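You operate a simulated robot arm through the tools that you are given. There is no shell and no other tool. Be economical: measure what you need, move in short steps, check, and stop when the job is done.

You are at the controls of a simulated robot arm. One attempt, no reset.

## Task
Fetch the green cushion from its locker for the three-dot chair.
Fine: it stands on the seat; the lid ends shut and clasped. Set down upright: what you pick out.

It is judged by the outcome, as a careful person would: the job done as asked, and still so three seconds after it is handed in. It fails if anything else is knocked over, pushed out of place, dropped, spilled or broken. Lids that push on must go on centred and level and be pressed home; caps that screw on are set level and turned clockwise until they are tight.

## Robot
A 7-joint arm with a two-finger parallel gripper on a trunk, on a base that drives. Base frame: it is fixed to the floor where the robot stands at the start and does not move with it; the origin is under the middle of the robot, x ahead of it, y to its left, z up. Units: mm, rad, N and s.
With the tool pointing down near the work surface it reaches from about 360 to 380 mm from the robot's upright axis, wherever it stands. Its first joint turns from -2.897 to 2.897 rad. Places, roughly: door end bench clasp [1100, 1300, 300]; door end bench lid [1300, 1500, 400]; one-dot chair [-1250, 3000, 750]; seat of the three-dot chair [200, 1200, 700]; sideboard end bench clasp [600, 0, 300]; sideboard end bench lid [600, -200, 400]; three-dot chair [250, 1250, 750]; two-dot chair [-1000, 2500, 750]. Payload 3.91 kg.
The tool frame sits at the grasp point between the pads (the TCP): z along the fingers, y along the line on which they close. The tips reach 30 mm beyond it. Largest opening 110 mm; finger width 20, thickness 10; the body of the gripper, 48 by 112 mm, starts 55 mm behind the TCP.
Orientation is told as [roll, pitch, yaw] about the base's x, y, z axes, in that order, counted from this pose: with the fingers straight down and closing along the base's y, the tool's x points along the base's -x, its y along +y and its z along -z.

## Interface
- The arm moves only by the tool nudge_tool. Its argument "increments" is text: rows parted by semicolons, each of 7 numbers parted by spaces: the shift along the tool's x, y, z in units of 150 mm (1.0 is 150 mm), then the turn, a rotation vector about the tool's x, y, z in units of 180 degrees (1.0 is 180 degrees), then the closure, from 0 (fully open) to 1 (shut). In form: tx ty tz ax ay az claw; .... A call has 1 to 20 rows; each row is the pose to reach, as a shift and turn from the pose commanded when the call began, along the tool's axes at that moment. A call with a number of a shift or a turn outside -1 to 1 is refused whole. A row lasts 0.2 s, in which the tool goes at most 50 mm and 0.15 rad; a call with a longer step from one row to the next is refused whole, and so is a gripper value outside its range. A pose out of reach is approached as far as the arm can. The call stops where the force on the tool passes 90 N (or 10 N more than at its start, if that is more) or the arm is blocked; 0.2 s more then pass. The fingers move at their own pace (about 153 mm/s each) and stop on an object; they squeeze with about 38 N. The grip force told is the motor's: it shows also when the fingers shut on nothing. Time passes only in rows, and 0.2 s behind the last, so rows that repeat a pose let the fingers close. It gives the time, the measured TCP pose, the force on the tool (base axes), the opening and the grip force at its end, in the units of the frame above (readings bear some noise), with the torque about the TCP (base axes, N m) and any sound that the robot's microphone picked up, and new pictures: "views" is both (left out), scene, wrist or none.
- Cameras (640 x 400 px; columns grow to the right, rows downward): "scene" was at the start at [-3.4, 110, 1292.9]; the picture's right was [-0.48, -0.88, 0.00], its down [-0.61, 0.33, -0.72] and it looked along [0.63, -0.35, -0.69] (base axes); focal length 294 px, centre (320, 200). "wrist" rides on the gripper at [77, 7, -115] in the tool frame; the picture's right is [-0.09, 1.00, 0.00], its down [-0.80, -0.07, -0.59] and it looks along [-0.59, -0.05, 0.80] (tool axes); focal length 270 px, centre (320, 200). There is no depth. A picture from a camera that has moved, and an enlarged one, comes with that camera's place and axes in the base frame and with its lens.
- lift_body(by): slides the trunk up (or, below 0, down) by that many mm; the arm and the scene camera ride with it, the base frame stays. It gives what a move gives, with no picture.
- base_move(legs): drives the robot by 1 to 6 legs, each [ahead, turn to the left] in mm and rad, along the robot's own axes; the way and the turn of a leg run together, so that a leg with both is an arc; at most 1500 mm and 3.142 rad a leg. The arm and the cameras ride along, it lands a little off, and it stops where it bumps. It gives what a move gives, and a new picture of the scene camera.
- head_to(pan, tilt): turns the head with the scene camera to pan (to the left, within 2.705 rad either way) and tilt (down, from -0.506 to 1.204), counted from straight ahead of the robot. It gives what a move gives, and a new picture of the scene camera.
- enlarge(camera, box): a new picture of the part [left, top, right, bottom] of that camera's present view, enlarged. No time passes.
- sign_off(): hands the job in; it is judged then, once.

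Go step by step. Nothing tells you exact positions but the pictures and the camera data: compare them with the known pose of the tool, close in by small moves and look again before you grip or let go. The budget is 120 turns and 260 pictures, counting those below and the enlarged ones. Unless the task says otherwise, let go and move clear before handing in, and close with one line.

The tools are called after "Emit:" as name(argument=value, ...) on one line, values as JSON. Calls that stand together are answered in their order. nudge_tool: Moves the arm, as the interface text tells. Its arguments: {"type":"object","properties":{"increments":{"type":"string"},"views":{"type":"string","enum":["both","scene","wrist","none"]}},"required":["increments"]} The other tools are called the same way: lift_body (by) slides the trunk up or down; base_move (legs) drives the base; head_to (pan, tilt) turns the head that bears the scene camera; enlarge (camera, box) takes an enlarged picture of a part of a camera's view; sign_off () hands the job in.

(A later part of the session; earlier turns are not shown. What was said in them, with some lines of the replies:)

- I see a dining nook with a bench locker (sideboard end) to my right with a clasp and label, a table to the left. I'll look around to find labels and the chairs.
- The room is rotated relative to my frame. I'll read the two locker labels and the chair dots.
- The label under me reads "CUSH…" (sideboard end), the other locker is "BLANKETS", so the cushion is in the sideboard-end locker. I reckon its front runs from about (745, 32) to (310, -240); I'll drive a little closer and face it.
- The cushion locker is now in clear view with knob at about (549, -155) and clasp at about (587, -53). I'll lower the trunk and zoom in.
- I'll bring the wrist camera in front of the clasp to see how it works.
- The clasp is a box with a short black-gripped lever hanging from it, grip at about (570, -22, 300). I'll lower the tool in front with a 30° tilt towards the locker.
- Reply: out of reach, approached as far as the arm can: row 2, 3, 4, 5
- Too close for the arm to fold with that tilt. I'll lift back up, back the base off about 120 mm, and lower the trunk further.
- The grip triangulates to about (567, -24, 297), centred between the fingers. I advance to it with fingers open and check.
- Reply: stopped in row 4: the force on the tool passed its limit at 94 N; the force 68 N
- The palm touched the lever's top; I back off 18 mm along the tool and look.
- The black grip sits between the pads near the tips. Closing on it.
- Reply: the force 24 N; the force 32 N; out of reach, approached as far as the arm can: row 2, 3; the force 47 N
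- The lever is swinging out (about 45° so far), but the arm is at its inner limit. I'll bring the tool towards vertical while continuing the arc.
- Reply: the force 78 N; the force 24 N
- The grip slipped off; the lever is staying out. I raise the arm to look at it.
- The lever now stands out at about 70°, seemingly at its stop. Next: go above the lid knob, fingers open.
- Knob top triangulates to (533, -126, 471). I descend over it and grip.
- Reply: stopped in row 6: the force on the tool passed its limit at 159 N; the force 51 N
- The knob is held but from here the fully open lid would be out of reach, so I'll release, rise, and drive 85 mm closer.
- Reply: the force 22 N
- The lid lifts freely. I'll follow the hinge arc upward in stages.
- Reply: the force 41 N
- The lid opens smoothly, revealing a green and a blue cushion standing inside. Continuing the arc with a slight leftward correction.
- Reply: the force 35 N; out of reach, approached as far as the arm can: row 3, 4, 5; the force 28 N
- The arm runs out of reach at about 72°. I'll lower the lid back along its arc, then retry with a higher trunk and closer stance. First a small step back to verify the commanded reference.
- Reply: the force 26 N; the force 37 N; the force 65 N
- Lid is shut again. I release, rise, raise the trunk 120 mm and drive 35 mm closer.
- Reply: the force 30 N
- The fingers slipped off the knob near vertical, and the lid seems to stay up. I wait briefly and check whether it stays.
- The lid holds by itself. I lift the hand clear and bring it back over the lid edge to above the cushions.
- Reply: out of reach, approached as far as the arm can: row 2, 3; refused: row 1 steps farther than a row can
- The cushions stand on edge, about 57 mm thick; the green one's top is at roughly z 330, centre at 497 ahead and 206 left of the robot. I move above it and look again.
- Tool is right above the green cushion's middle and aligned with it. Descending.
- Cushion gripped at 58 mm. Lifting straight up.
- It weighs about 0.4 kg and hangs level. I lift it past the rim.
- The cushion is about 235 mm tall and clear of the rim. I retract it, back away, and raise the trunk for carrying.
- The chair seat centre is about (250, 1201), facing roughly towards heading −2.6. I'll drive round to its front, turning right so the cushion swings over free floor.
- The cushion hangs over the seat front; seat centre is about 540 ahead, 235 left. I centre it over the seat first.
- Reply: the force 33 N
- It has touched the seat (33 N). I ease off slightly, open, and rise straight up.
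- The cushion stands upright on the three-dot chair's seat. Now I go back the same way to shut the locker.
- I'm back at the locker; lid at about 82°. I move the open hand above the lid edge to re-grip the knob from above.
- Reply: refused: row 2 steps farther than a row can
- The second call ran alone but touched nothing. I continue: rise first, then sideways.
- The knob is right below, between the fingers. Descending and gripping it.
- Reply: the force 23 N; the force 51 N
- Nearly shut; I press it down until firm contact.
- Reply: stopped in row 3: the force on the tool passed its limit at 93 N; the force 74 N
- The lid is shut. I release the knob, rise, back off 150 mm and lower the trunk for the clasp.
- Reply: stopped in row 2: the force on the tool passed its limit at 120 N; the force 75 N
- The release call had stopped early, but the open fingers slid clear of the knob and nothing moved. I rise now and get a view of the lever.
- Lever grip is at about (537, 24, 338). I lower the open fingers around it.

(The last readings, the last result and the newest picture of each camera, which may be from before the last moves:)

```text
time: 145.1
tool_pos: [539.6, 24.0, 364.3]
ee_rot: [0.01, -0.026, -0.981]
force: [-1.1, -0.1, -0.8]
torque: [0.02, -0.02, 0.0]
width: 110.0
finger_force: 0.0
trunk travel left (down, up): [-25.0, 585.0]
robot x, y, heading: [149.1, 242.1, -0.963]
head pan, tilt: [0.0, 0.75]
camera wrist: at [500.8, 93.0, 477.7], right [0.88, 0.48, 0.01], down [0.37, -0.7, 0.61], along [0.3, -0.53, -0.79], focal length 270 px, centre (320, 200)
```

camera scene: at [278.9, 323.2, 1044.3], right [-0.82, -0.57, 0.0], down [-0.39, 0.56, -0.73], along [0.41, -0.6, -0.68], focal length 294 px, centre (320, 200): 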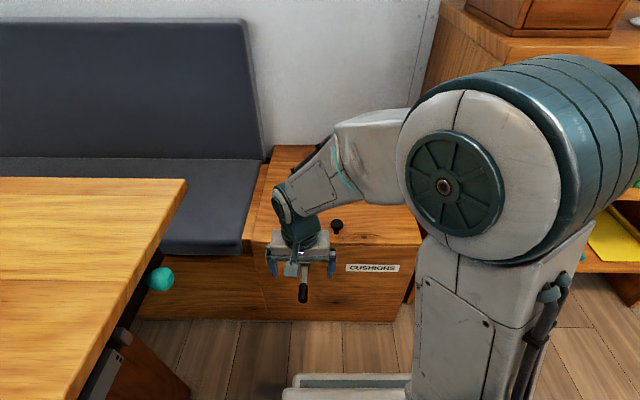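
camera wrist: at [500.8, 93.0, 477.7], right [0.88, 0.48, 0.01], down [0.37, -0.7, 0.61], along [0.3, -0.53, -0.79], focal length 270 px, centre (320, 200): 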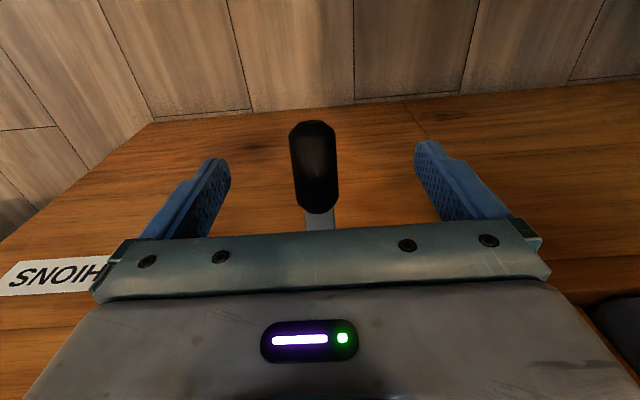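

Emit:
nudge_tool(increments="0 -0.015 0.05 0 0 0 0; 0 -0.015 0.05 0 0 0 0.5; 0 -0.015 0.05 0 0 0 0.9; 0 -0.015 0.05 0 0 0 1; 0 -0.015 0.05 0 0 0 1", views="wrist")

```text
time: 146.3
tool_pos: [538.0, 21.4, 356.9]
ee_rot: [0.009, -0.026, -0.979]
force: [16.7, 10.4, -4.1]
torque: [0.28, 0.14, -0.23]
width: 22.7
finger_force: 44.9
trunk travel left (down, up): [-25.0, 585.0]
robot x, y, heading: [148.8, 244.9, -0.972]
head pan, tilt: [0.0, 0.75]
camera wrist: at [499.1, 90.9, 469.4], right [0.88, 0.48, 0.01], down [0.37, -0.69, 0.61], along [0.31, -0.53, -0.79], focal length 270 px, centre (320, 200)
```

wrist: 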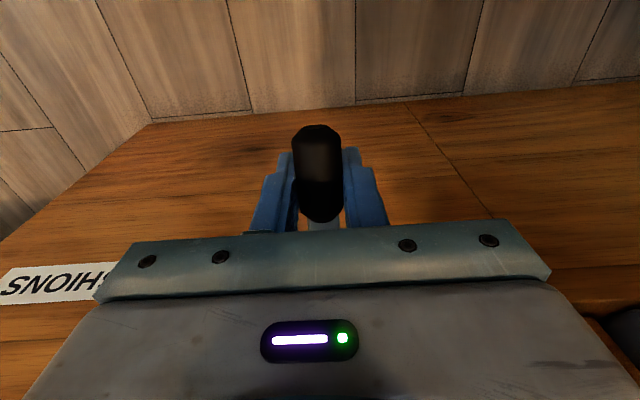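

Held. Now swing the lever back down to the face, tilting the hand as it goes.

Emit:
nudge_tool(increments="-0.03 0.01 0.05 0 -0.02 0 1; -0.059 0.01 0.093 0 -0.042 0 1; -0.1 0.01 0.135 0 -0.063 0 1; -0.14 0.01 0.173 0 -0.083 0 1; -0.14 0.01 0.173 0 -0.083 0 1", views="wrist")

```text
time: 147.5
tool_pos: [547.6, 7.5, 328.2]
ee_rot: [0.001, -0.275, -0.975]
force: [-15.5, 46.9, -24.1]
torque: [-0.51, -0.42, -0.11]
width: 22.7
finger_force: 45.0
trunk travel left (down, up): [-25.0, 585.0]
robot x, y, heading: [151.1, 245.1, -0.964]
head pan, tilt: [0.0, 0.75]
camera wrist: at [494.2, 98.8, 417.7], right [0.87, 0.49, 0.03], down [0.28, -0.55, 0.79], along [0.4, -0.68, -0.61], focal length 270 px, centre (320, 200)
```

wrist: 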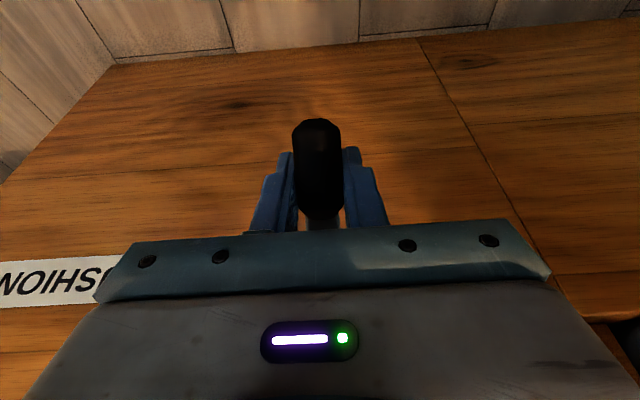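

Emit:
nudge_tool(increments="0.015 0 0.035 0 0 0 1; -0.04 0 0.07 0 -0.02 0 1; -0.088 0 0.108 0 -0.042 0 1; -0.127 0 0.14 0 -0.08 0 1; -0.127 0 0.14 0 -0.08 0 1", views="wrist")

```text
time: 148.7
tool_pos: [563.2, -16.0, 314.0]
ee_rot: [0.01, -0.531, -0.984]
force: [-13.2, 23.2, -26.5]
torque: [-1.08, -0.3, 0.14]
width: 22.6
finger_force: 45.1
trunk travel left (down, up): [-25.0, 585.0]
robot x, y, heading: [148.3, 242.5, -0.97]
head pan, tilt: [0.0, 0.75]
camera wrist: at [500.3, 90.7, 373.8], right [0.87, 0.49, 0.05], down [0.15, -0.36, 0.92], along [0.47, -0.79, -0.39], focal length 270 px, centre (320, 200)
```

wrist: 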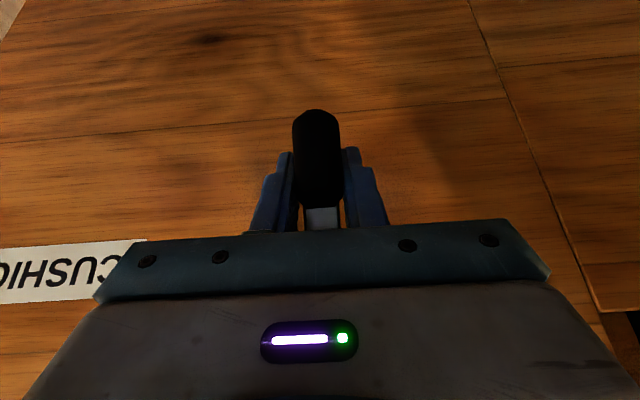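

The lever is back at (even slightly past) its original position, meeting resistance. I press it a little further home.

Emit:
nudge_tool(increments="-0.035 0 0.03 0 0 0 1; -0.07 0 0.05 0 0 0 1; -0.07 0 0.05 0 0 0 1", views="none")

```text
time: 149.5
tool_pos: [568.6, -24.6, 313.3]
ee_rot: [0.009, -0.532, -0.987]
force: [-27.8, 42.6, -6.4]
torque: [-2.89, -2.3, -1.11]
width: 23.0
finger_force: 45.2
trunk travel left (down, up): [-25.0, 585.0]
robot x, y, heading: [150.0, 242.2, -0.971]
head pan, tilt: [0.0, 0.75]
```

Emit:
nudge_tool(increments="0 0 0 0 0 0 0.6; 0 0 0 0 0 0 0.2; 0 0 0 0 0 0 0", views="wrist")

```text
time: 150.3
tool_pos: [573.1, -25.5, 316.1]
ee_rot: [0.017, -0.544, -0.987]
force: [8.6, 37.1, 24.8]
torque: [-0.82, 0.72, -0.77]
width: 102.8
finger_force: 0.1
trunk travel left (down, up): [-25.0, 585.0]
robot x, y, heading: [148.9, 240.8, -0.963]
head pan, tilt: [0.0, 0.75]
camera wrist: at [509.0, 81.3, 374.3], right [0.87, 0.49, 0.06], down [0.14, -0.36, 0.92], along [0.48, -0.79, -0.38], focal length 270 px, centre (320, 200)
```

wrist: 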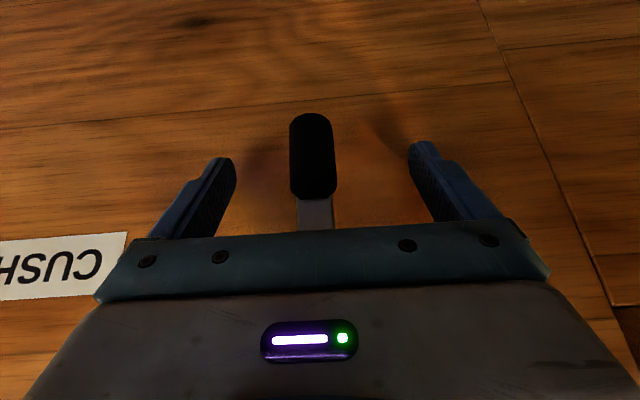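

Emit:
nudge_tool(increments="0.05 0 -0.05 0 0 0 0; 0.13 0 -0.25 0 0 0 0; 0.14 0 -0.5 0 0 0 0; 0.14 0 -0.65 0 0 0 0", views="wrist")

Emit:
enlarge(camera="wrist", box=[260, 40, 400, 230])

```text
time: 151.3
tool_pos: [532.8, 29.2, 387.7]
ee_rot: [0.012, -0.537, -0.986]
force: [-0.4, 0.5, -1.0]
torque: [-0.03, 0.0, 0.02]
width: 110.2
finger_force: 0.1
trunk travel left (down, up): [-25.0, 585.0]
robot x, y, heading: [150.8, 242.8, -0.964]
head pan, tilt: [0.0, 0.75]
camera wrist: at [469.1, 136.8, 447.0], right [0.87, 0.49, 0.05], down [0.15, -0.36, 0.92], along [0.47, -0.79, -0.39], focal length 270 px, centre (320, 200)
```

wrist: 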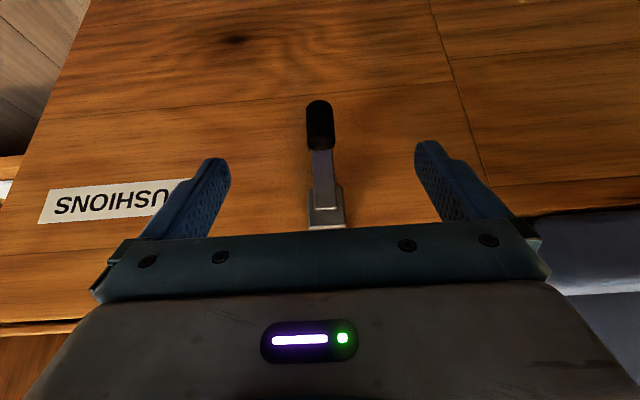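

```text
2.11 times, centred on (330, 135) of wrist
camera zoom: at [469.1, 136.8, 447.0], right [0.87, 0.49, 0.05], down [0.15, -0.36, 0.92], along [0.47, -0.79, -0.39], focal length 569 px, centre (299, 337)
```

zoom: 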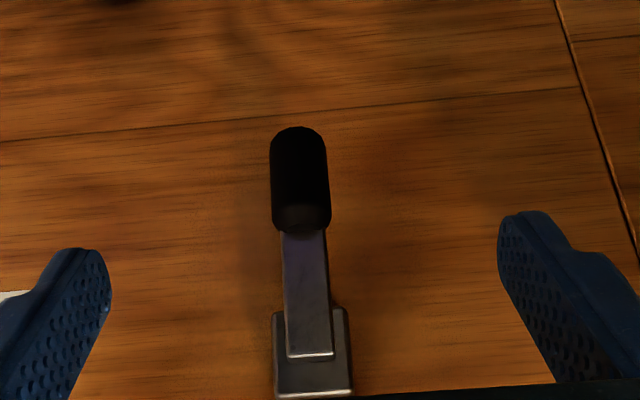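

The lever's grip matches its original latched position to a pixel. As a check I press it home with closed fingertips.

Emit:
nudge_tool(increments="0.1 0 0 0 0 0 0.5; 0.1 0 0 0 0 0 1; 0.1 0 0 0 0 0 1; 0.1 0 0.2 0 0 0 1; 0.1 0 0.4 0 0 0 1; 0.1 0 0.47 0 0 0 1", views="wrist")

```text
time: 152.7
tool_pos: [545.7, 9.3, 318.2]
ee_rot: [0.012, -0.538, -0.987]
force: [-0.1, 0.5, -0.5]
torque: [0.02, 0.0, 0.0]
width: 0.1
finger_force: 37.7
trunk travel left (down, up): [-25.0, 585.0]
robot x, y, heading: [151.1, 244.4, -0.969]
head pan, tilt: [0.0, 0.75]
camera wrist: at [481.7, 116.9, 377.0], right [0.87, 0.49, 0.06], down [0.15, -0.36, 0.92], along [0.47, -0.79, -0.39], focal length 270 px, centre (320, 200)
```

wrist: 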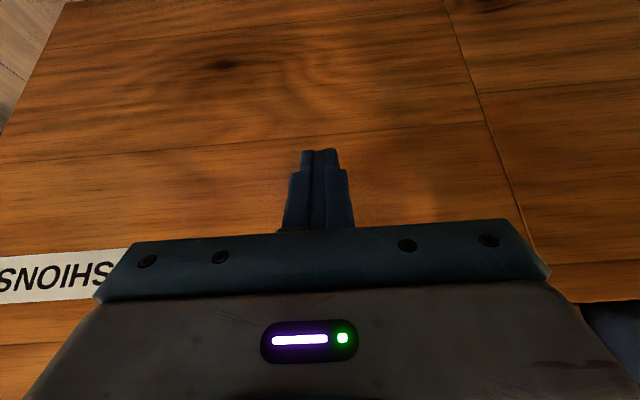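

Emit:
nudge_tool(increments="-0.03 0 0.017 0 0 0 1; -0.06 0 0.034 0 0 0 1; -0.08 0 0.048 0 0 0 1; -0.1 0 0.06 0 0 0 1", views="none")

```text
time: 153.7
tool_pos: [549.7, 0.9, 318.7]
ee_rot: [0.006, -0.524, -0.978]
force: [-39.8, 60.5, 33.2]
torque: [0.78, 0.13, 0.03]
width: 0.0
finger_force: 37.4
trunk travel left (down, up): [-25.0, 585.0]
robot x, y, heading: [147.1, 246.8, -0.965]
head pan, tilt: [0.0, 0.75]
```

The lever is firm against its stop (72 N). I withdraw and check the whole scene.

Emit:
nudge_tool(increments="0.1 0 -0.06 0 0 0 1; 0.25 0 -0.2 0 0 0 1; 0.3 0 -0.45 0 0 0 1; 0.2 0 -0.7 0 0 0 1; 0.1 0 -0.95 0 0 0 1", views="none")

```text
time: 154.9
tool_pos: [523.1, 68.1, 434.1]
ee_rot: [0.01, -0.536, -0.987]
force: [0.3, -0.9, 0.1]
torque: [0.03, 0.01, -0.05]
width: 0.0
finger_force: 37.1
out of reach, approached as far as the arm can: row 4, 5
trunk travel left (down, up): [-25.0, 585.0]
robot x, y, heading: [150.8, 246.0, -0.967]
head pan, tilt: [0.0, 0.75]
```

Emit:
lift_body(by=250)

Emit:
base_move(legs=[[-100, 0]])

Emit:
enlarge(camera="scene", box=[210, 150, 450, 350])

Emit:
head_to(pan=2.3, tilt=0.5)

```text
time: 157.5
tool_pos: [524.1, 68.4, 684.6]
ee_rot: [0.009, -0.536, -0.987]
force: [-0.3, -1.1, 0.6]
torque: [0.0, 0.0, -0.03]
width: 0.0
finger_force: 37.5
trunk travel left (down, up): [-275.0, 335.0]
robot x, y, heading: [151.4, 243.5, -0.967]
head pan, tilt: [0.0, 0.75]
```

```text
time: 158.6
tool_pos: [469.4, 151.8, 683.7]
ee_rot: [0.01, -0.535, -0.983]
force: [0.1, 0.2, 0.4]
torque: [0.01, 0.04, 0.01]
width: 0.3
finger_force: 37.9
trunk travel left (down, up): [-275.0, 335.0]
robot x, y, heading: [95.0, 325.3, -0.969]
head pan, tilt: [0.0, 0.75]
camera scene: at [222.6, 404.1, 1294.2], right [-0.82, -0.57, 0.0], down [-0.39, 0.56, -0.73], along [0.41, -0.6, -0.68], focal length 294 px, centre (320, 200)
```

scene: 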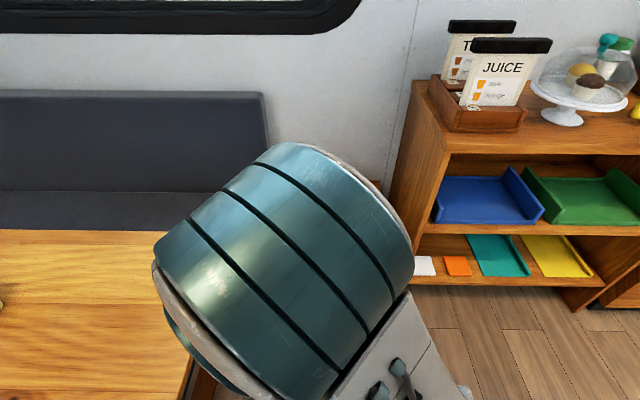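

```text
2.00 times, centred on (330, 250) of scene
camera zoom: at [222.6, 404.1, 1294.2], right [-0.82, -0.57, 0.0], down [-0.39, 0.56, -0.73], along [0.41, -0.6, -0.68], focal length 588 px, centre (300, 100)
```

zoom: 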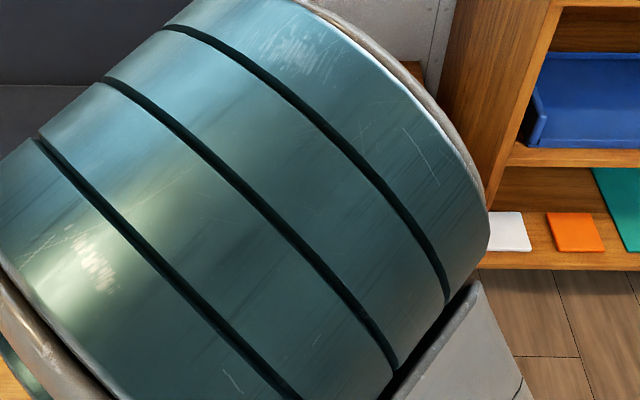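

```text
time: 160.7
tool_pos: [466.2, 151.7, 685.6]
ee_rot: [0.008, -0.537, -0.981]
force: [-0.7, -0.3, 0.1]
torque: [0.01, 0.0, 0.01]
width: 0.2
finger_force: 37.3
trunk travel left (down, up): [-275.0, 335.0]
robot x, y, heading: [94.7, 325.0, -0.968]
head pan, tilt: [2.3, 0.499]
camera scene: at [197.2, 560.9, 1316.2], right [0.97, -0.24, 0.0], down [-0.11, -0.47, -0.88], along [0.21, 0.85, -0.48], focal length 294 px, centre (320, 200)
```

scene: 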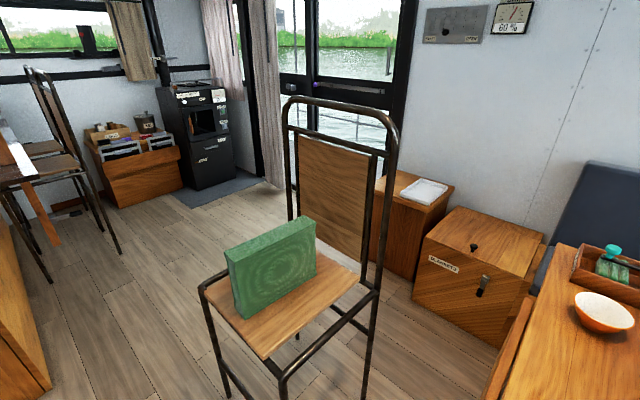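

The cushion stands upright on the seat. One last look at the locker with the wrist camera.

Emit:
nudge_tool(increments="-0.2 0 -0.2 0 0 0 0.5; -0.4 0 -0.35 0 0.04 0 0.5; -0.6 0 -0.5 0 0.08 0 0.5", views="wrist")

Emit:
enlarge(camera="wrist", box=[200, 40, 440, 230])

```text
time: 161.5
tool_pos: [487.7, 115.7, 794.9]
ee_rot: [0.006, -0.287, -0.981]
force: [-0.4, -0.5, 0.2]
torque: [0.03, 0.0, 0.0]
width: 55.1
finger_force: 0.1
trunk travel left (down, up): [-275.0, 335.0]
robot x, y, heading: [97.3, 325.6, -0.969]
head pan, tilt: [2.3, 0.499]
camera wrist: at [434.4, 208.1, 883.6], right [0.87, 0.49, 0.03], down [0.27, -0.54, 0.79], along [0.4, -0.69, -0.61], focal length 270 px, centre (320, 200)
```

wrist: 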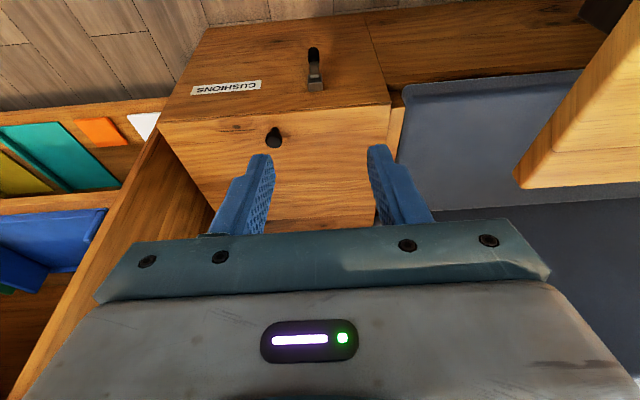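

```text
2.11 times, centred on (320, 135) of wrist
camera zoom: at [434.4, 208.1, 883.6], right [0.87, 0.49, 0.03], down [0.27, -0.54, 0.79], along [0.4, -0.69, -0.61], focal length 569 px, centre (320, 337)
```

zoom: 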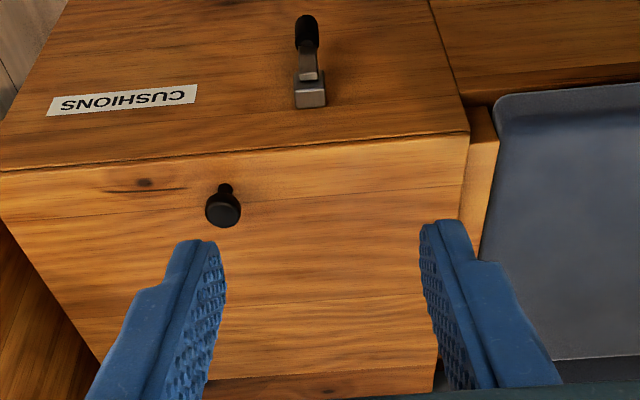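

The lid is flush, the clasp lever is down as it was at the start, and the hand is clear of everything. I'm handing in.

Emit:
sign_off()

```text
The job is handed in.
```

The green cushion stands upright on the seat of the three-dot chair, and its locker (the sideboard-end one, labelled "CUSHIONS") is shut and clasped. I chose the chair by its listed position, because I never saw the dots themselves.
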